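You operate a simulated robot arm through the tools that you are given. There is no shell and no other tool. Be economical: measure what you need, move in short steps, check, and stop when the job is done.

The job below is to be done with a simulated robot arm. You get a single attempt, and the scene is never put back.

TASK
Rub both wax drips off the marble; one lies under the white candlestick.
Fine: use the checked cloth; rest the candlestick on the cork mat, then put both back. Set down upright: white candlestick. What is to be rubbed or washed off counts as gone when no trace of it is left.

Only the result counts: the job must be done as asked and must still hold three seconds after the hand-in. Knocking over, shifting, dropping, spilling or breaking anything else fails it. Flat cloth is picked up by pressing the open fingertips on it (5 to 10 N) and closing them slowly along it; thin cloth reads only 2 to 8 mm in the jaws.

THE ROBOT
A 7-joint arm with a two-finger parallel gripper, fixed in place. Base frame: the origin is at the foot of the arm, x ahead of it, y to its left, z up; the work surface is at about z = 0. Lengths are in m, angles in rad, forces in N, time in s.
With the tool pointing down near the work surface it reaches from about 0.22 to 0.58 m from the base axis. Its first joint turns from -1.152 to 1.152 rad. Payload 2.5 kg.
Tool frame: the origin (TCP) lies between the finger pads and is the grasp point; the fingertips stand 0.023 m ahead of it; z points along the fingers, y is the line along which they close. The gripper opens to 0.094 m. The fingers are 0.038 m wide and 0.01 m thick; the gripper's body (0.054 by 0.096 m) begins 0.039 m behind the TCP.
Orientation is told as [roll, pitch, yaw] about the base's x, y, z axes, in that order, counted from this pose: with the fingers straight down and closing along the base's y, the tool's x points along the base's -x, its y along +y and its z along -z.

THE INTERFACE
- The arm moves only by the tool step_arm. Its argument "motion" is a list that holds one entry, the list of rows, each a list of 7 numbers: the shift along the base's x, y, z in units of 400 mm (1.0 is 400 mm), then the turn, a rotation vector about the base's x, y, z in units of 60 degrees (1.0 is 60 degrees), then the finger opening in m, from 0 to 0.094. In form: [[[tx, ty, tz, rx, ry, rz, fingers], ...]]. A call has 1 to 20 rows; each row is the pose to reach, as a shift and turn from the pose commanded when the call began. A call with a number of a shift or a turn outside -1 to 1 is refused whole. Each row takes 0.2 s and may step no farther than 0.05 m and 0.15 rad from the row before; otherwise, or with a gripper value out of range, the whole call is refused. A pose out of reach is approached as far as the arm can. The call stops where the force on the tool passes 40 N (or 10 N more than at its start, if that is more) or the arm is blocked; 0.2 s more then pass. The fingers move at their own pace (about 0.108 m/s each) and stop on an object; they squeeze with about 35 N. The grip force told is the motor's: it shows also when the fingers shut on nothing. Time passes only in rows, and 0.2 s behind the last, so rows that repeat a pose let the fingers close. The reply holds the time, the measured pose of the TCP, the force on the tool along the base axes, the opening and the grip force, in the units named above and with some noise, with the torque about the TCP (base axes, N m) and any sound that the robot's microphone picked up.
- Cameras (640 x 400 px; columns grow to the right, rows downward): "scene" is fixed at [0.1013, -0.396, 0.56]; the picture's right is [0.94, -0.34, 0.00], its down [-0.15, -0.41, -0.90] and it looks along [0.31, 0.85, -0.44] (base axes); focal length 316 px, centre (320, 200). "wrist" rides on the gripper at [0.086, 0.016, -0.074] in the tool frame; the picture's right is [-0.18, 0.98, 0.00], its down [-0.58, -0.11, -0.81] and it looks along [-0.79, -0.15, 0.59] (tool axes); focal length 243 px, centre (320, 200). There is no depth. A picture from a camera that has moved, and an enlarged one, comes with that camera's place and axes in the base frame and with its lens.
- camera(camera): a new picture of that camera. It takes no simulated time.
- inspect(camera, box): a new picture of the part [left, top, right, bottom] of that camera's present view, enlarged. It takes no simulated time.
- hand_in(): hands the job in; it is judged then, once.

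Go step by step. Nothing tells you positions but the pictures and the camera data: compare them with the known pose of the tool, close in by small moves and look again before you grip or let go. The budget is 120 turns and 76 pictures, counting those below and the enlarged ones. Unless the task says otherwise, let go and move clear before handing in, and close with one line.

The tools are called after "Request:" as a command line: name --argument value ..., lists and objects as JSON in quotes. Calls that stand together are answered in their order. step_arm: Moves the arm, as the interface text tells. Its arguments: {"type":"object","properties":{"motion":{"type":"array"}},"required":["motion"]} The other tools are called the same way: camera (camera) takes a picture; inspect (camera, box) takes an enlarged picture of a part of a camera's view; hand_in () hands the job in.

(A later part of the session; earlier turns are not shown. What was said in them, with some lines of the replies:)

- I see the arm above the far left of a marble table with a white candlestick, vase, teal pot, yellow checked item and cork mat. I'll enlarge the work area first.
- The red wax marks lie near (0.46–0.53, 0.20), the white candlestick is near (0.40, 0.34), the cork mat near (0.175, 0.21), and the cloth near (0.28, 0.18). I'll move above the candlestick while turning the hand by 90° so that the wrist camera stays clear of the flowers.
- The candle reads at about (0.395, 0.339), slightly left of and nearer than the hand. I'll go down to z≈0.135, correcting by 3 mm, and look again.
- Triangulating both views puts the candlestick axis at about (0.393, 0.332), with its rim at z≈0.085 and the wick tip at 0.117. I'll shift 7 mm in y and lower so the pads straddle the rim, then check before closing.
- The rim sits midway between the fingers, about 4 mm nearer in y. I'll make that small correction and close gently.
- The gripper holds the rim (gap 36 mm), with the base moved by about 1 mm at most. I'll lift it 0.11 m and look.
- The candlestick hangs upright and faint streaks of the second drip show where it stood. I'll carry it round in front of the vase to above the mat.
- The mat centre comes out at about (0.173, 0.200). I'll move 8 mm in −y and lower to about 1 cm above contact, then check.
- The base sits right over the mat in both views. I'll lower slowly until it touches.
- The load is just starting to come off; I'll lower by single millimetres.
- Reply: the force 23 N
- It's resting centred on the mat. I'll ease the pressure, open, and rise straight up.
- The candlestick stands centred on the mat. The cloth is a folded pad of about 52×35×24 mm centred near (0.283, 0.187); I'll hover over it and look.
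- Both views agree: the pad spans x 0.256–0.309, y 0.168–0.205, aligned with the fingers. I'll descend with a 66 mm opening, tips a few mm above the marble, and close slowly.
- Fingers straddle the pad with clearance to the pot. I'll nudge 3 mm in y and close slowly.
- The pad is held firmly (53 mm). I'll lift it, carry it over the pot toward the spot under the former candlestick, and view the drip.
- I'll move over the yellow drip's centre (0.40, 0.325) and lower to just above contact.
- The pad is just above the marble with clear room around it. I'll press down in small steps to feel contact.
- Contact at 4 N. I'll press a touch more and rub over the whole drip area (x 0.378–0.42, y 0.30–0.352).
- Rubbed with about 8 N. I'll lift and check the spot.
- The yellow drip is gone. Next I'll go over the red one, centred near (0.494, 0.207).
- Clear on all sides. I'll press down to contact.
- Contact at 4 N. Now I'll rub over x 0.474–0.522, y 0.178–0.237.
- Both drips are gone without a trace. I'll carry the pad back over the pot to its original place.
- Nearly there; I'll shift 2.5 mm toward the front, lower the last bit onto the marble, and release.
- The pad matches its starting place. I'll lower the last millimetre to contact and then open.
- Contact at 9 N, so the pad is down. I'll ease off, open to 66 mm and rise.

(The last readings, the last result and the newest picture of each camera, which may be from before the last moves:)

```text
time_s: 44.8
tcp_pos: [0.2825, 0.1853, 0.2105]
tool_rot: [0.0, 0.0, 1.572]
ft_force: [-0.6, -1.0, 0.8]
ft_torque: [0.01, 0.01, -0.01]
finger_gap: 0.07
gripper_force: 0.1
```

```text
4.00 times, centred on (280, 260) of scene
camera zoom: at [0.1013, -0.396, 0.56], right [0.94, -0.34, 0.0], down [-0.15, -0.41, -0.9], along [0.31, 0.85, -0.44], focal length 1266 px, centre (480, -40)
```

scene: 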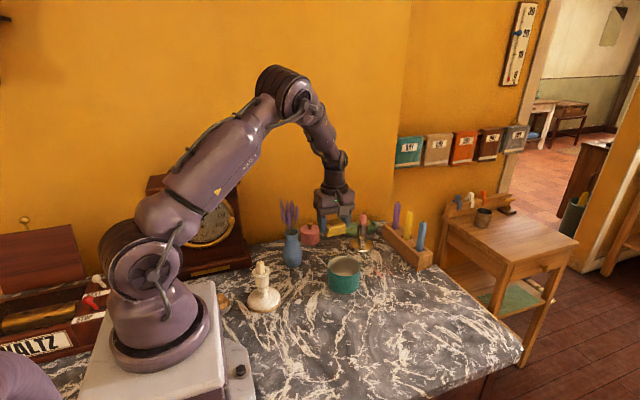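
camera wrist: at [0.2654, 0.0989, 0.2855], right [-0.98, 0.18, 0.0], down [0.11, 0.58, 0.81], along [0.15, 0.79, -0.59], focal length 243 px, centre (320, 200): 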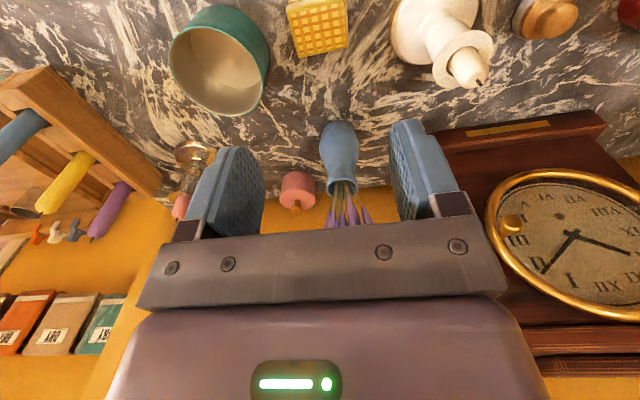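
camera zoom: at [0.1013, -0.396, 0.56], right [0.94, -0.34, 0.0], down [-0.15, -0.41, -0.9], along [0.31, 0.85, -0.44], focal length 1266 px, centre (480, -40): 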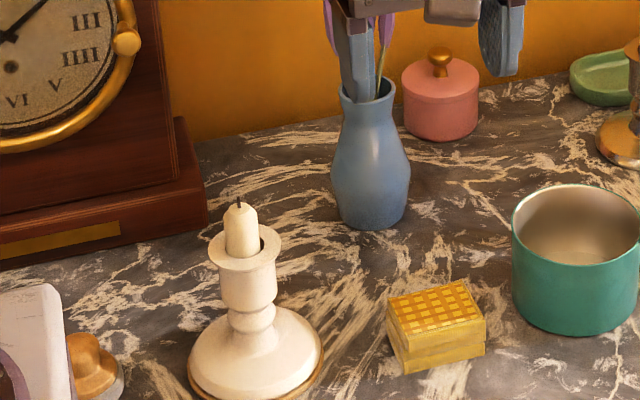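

The cloth is back within about a millimetre. Now I'll return above the candlestick at (0.1755, 0.1997) and descend to the earlier grip height.

Request:
step_arm --motion '[[[-0.09, 0.012, 0, 0, 0, 0, 0.07], [-0.18, 0.024, 0, 0, 0, 0, 0.07], [-0.267, 0.035, 0, 0, 0, 0, 0.07], [-0.267, 0.035, 0, 0, 0, 0, 0.07], [-0.267, 0.035, -0.1, 0, 0, 0, 0.07], [-0.267, 0.035, -0.2, 0, 0, 0, 0.07], [-0.267, 0.035, -0.27, 0, 0, 0, 0.07], [-0.267, 0.035, -0.3, 0, 0, 0, 0.07], [-0.267, 0.035, -0.3, 0, 0, 0, 0.07]]]'

Request:
inspect --camera "scene" --box '[210, 210, 320, 320]'

Request:
camera --camera "wrist"

```text
time_s: 46.8
tcp_pos: [0.1765, 0.2018, 0.0869]
tool_rot: [0.0, 0.001, 1.572]
ft_force: [-1.4, -0.1, 0.3]
ft_torque: [-0.02, 0.0, -0.06]
finger_gap: 0.0699
gripper_force: 0.1
```

```text
3.64 times, centred on (265, 265) of scene
camera zoom: at [0.1013, -0.3959, 0.56], right [0.94, -0.34, 0.0], down [-0.15, -0.41, -0.9], along [0.31, 0.85, -0.44], focal length 1151 px, centre (520, -36)
```

zoom: 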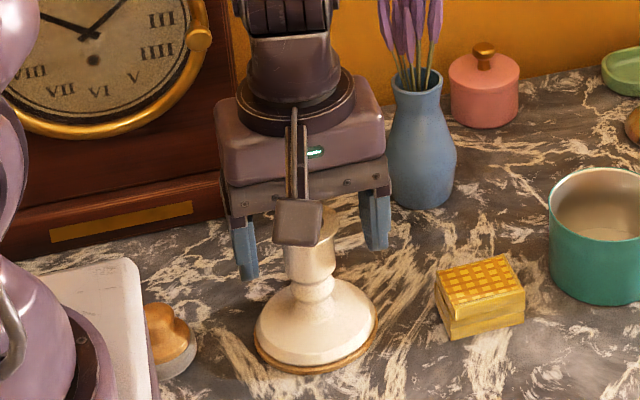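

```text
37 pictures are left
camera wrist: at [0.1593, 0.1148, 0.1628], right [-0.98, 0.18, 0.0], down [0.11, 0.58, 0.81], along [0.15, 0.79, -0.59], focal length 243 px, centre (320, 200)
```

wrist: 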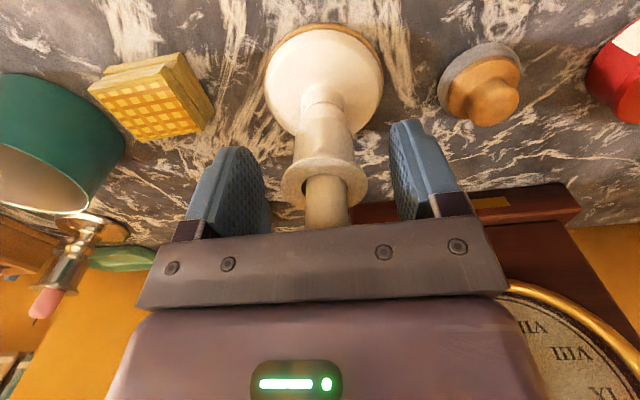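

Same relation as before. I'll close and lift.

Request:
step_arm --motion '[[[-0.001, -0.004, 0.002, 0, 0, 0, 0.055], [-0.001, -0.004, 0.002, 0, 0, 0, 0.045], [-0.001, -0.004, 0.002, 0, 0, 0, 0.035], [-0.001, -0.004, 0.002, 0, 0, 0, 0.02], [-0.001, -0.004, 0.002, 0, 0, 0, 0.02]]]'

Request:
step_arm --motion '[[[0, 0, 0.02, 0, 0, 0, 0.02], [0, 0, 0.07, 0, 0, 0, 0.02], [0, 0, 0.13, 0, 0, 0, 0.02], [0, 0, 0.19, 0, 0, 0, 0.02], [0, 0, 0.25, 0, 0, 0, 0.02], [0, 0, 0.25, 0, 0, 0, 0.02]]]'

Request:
inspect --camera "scene" --box '[200, 180, 360, 320]'

```text
time_s: 48.0
tcp_pos: [0.1763, 0.1994, 0.0906]
tool_rot: [0.001, 0.0, 1.573]
ft_force: [-0.2, -0.5, 2.2]
ft_torque: [0.02, 0.05, 0.03]
finger_gap: 0.036
gripper_force: 35.0
```

```text
time_s: 49.4
tcp_pos: [0.1766, 0.1974, 0.1903]
tool_rot: [-0.001, 0.0, 1.573]
ft_force: [-0.5, 0.2, -4.5]
ft_torque: [-0.01, 0.01, 0.02]
finger_gap: 0.0355
gripper_force: 35.1
```

```text
2.86 times, centred on (280, 250) of scene
camera zoom: at [0.1013, -0.3959, 0.56], right [0.94, -0.34, 0.0], down [-0.15, -0.41, -0.9], along [0.31, 0.85, -0.44], focal length 904 px, centre (434, 57)
```

zoom: 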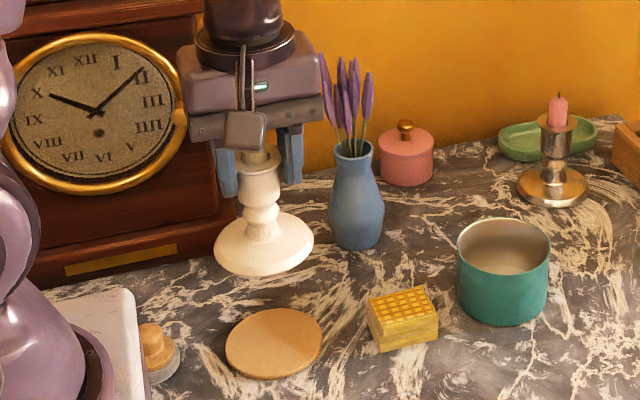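

It hangs upright and the mat did not move. I'll carry it back along the same path to its original place.

Request:
step_arm --motion '[[[0.035, 0.03, 0.02, 0, 0, 0, 0.02], [0.105, 0.04, 0.02, 0, 0, 0, 0.02], [0.185, 0.05, 0.02, 0, 0, 0, 0.02], [0.265, 0.06, 0.02, 0, 0, 0, 0.02], [0.345, 0.08, 0.02, 0, 0, 0, 0.02], [0.425, 0.1, 0.02, 0, 0, 0, 0.02], [0.495, 0.13, 0.02, 0, 0, 0, 0.02], [0.545, 0.19, 0.02, 0, 0, 0, 0.02], [0.545, 0.26, 0.02, 0, 0, 0, 0.02], [0.545, 0.33, 0.02, 0, 0, 0, 0.02], [0.545, 0.33, 0.02, 0, 0, 0, 0.02], [0.545, 0.33, -0.08, 0, 0, 0, 0.02], [0.545, 0.33, -0.16, 0, 0, 0, 0.02], [0.545, 0.33, -0.21, 0, 0, 0, 0.02], [0.545, 0.33, -0.235, 0, 0, 0, 0.02], [0.545, 0.33, -0.235, 0, 0, 0, 0.02]]]'

Request:
inspect --camera "scene" --box '[270, 180, 410, 270]'

```text
time_s: 52.8
tcp_pos: [0.3934, 0.3294, 0.0969]
tool_rot: [0.001, 0.001, 1.573]
ft_force: [0.6, 0.4, -4.3]
ft_torque: [-0.07, 0.02, 0.0]
finger_gap: 0.0358
gripper_force: 35.1
```

```text
4.44 times, centred on (340, 225) of scene
camera zoom: at [0.1013, -0.3959, 0.56], right [0.94, -0.34, 0.0], down [-0.15, -0.41, -0.9], along [0.31, 0.85, -0.44], focal length 1406 px, centre (231, 89)
```

zoom: 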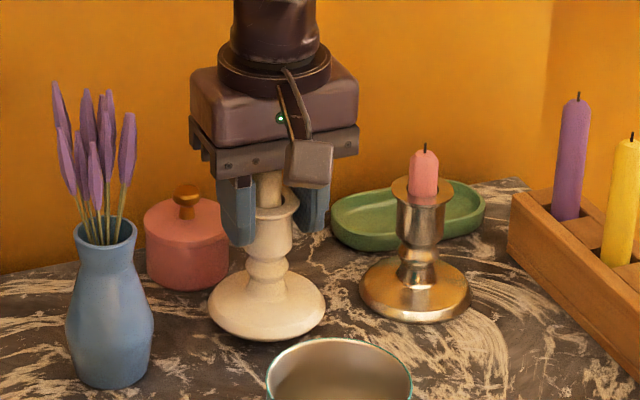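

Base is right over its old spot (about 1–2 mm left). I'll nudge +1.5 mm in x and lower almost to contact.

Request:
step_arm --motion '[[[0.004, 0, -0.01, 0, 0, 0, 0.02], [0.004, 0, -0.02, 0, 0, 0, 0.02], [0.004, 0, -0.024, 0, 0, 0, 0.02], [0.004, 0, -0.026, 0, 0, 0, 0.02], [0.004, 0, -0.026, 0, 0, 0, 0.02]]]'

```text
time_s: 54.0
tcp_pos: [0.3948, 0.3304, 0.0852]
tool_rot: [0.0, -0.002, 1.572]
ft_force: [0.6, 0.4, -4.3]
ft_torque: [0.01, -0.01, -0.02]
finger_gap: 0.0358
gripper_force: 34.7
```

Request:
step_arm --motion '[[[0, 0, -0.0015, 0, 0, 0, 0.02], [0, 0, -0.003, 0, 0, 0, 0.02], [0, 0, -0.003, 0, 0, 0, 0.02]]]'

Request:
inspect --camera "scene" --box '[270, 180, 410, 270]'

```text
time_s: 54.8
tcp_pos: [0.3941, 0.3302, 0.0836]
tool_rot: [0.0, 0.0, 1.57]
ft_force: [-0.2, 0.3, -5.0]
ft_torque: [0.01, 0.01, 0.02]
finger_gap: 0.0356
gripper_force: 34.8
```

```text
4.44 times, centred on (340, 225) of scene
camera zoom: at [0.1013, -0.3959, 0.56], right [0.94, -0.34, 0.0], down [-0.15, -0.41, -0.9], along [0.31, 0.85, -0.44], focal length 1406 px, centre (231, 89)
```

zoom: 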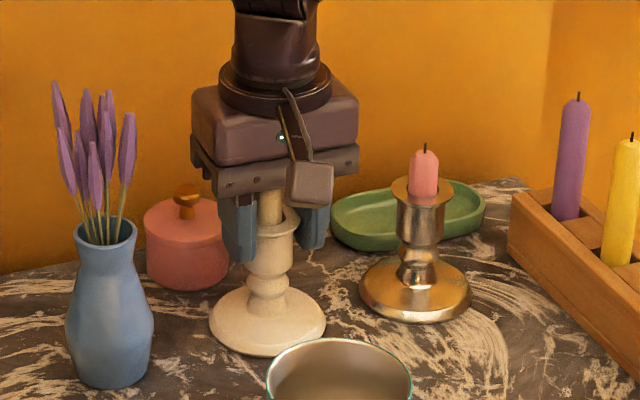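

The position matches the start picture, but the full weight still hangs from the fingers. I'll lower further by fractions of a millimetre.

Request:
step_arm --motion '[[[0, 0, -0.0015, 0, 0, 0, 0.02], [0, 0, -0.003, 0, 0, 0, 0.02], [0, 0, -0.003, 0, 0, 0, 0.02]]]'

```text
time_s: 55.6
tcp_pos: [0.3945, 0.3302, 0.0839]
tool_rot: [0.0, 0.0, 1.571]
ft_force: [-0.3, -1.8, -0.3]
ft_torque: [-0.13, 0.05, 0.01]
finger_gap: 0.0357
gripper_force: 34.8
```

Contact: the weight has come off. I'll lower 0.4 mm more to seat it, open, and rise straight up.

Request:
step_arm --motion '[[[0, 0, -0.001, 0, 0, 0, 0.02], [0, 0, -0.001, 0, 0, 0, 0.035], [0, 0, -0.001, 0, 0, 0, 0.045], [0, 0, -0.001, 0, 0, 0, 0.07], [0, 0, -0.001, 0, 0, 0, 0.07], [0, 0, 0.05, 0, 0, 0, 0.07], [0, 0, 0.12, 0, 0, 0, 0.07], [0, 0, 0.22, 0, 0, 0, 0.07], [0, 0, 0.32, 0, 0, 0, 0.07], [0, 0, 0.42, 0, 0, 0, 0.07], [0, 0, 0.42, 0, 0, 0, 0.07]]]'

Request:
inspect --camera "scene" --box '[270, 180, 410, 270]'

Request:
inspect --camera "scene" --box '[200, 190, 440, 340]'

```text
time_s: 58.0
tcp_pos: [0.3926, 0.333, 0.251]
tool_rot: [0.0, -0.001, 1.572]
ft_force: [-1.2, 0.7, 0.0]
ft_torque: [-0.01, -0.02, 0.01]
finger_gap: 0.0702
gripper_force: 0.1
```

```text
4.44 times, centred on (340, 225) of scene
camera zoom: at [0.1013, -0.396, 0.56], right [0.94, -0.34, 0.0], down [-0.15, -0.41, -0.9], along [0.31, 0.85, -0.44], focal length 1406 px, centre (231, 89)
```

zoom: 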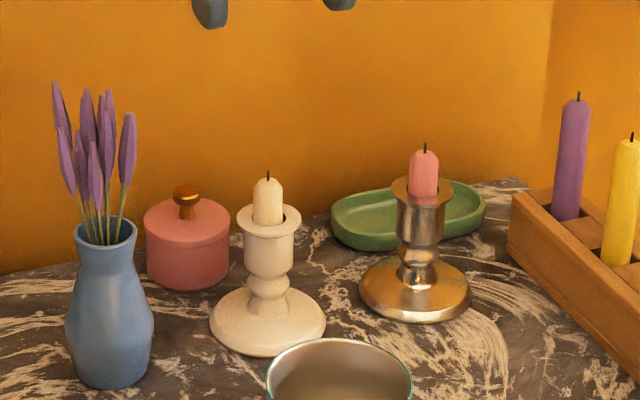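

```text
2.67 times, centred on (320, 265) of scene
camera zoom: at [0.1013, -0.396, 0.56], right [0.94, -0.34, 0.0], down [-0.15, -0.41, -0.9], along [0.31, 0.85, -0.44], focal length 844 px, centre (320, 27)
```

zoom: 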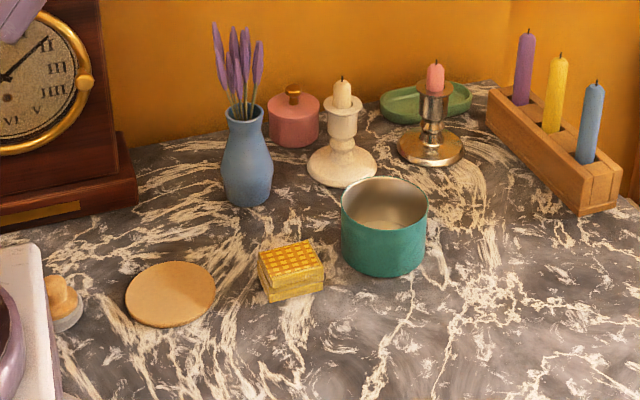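

Both drips are gone, the candlestick stands upright in its old place (within about 1–2 mm), and the cloth and mat are where they were. The hand is clear, so I'll hand in.

Request:
hand_in

```text
The job is handed in.
```

Both wax drips are rubbed off the marble with no trace visible in the pictures. The white candlestick stands upright and the checked cloth lies flat, each within about 2 mm of where it started.
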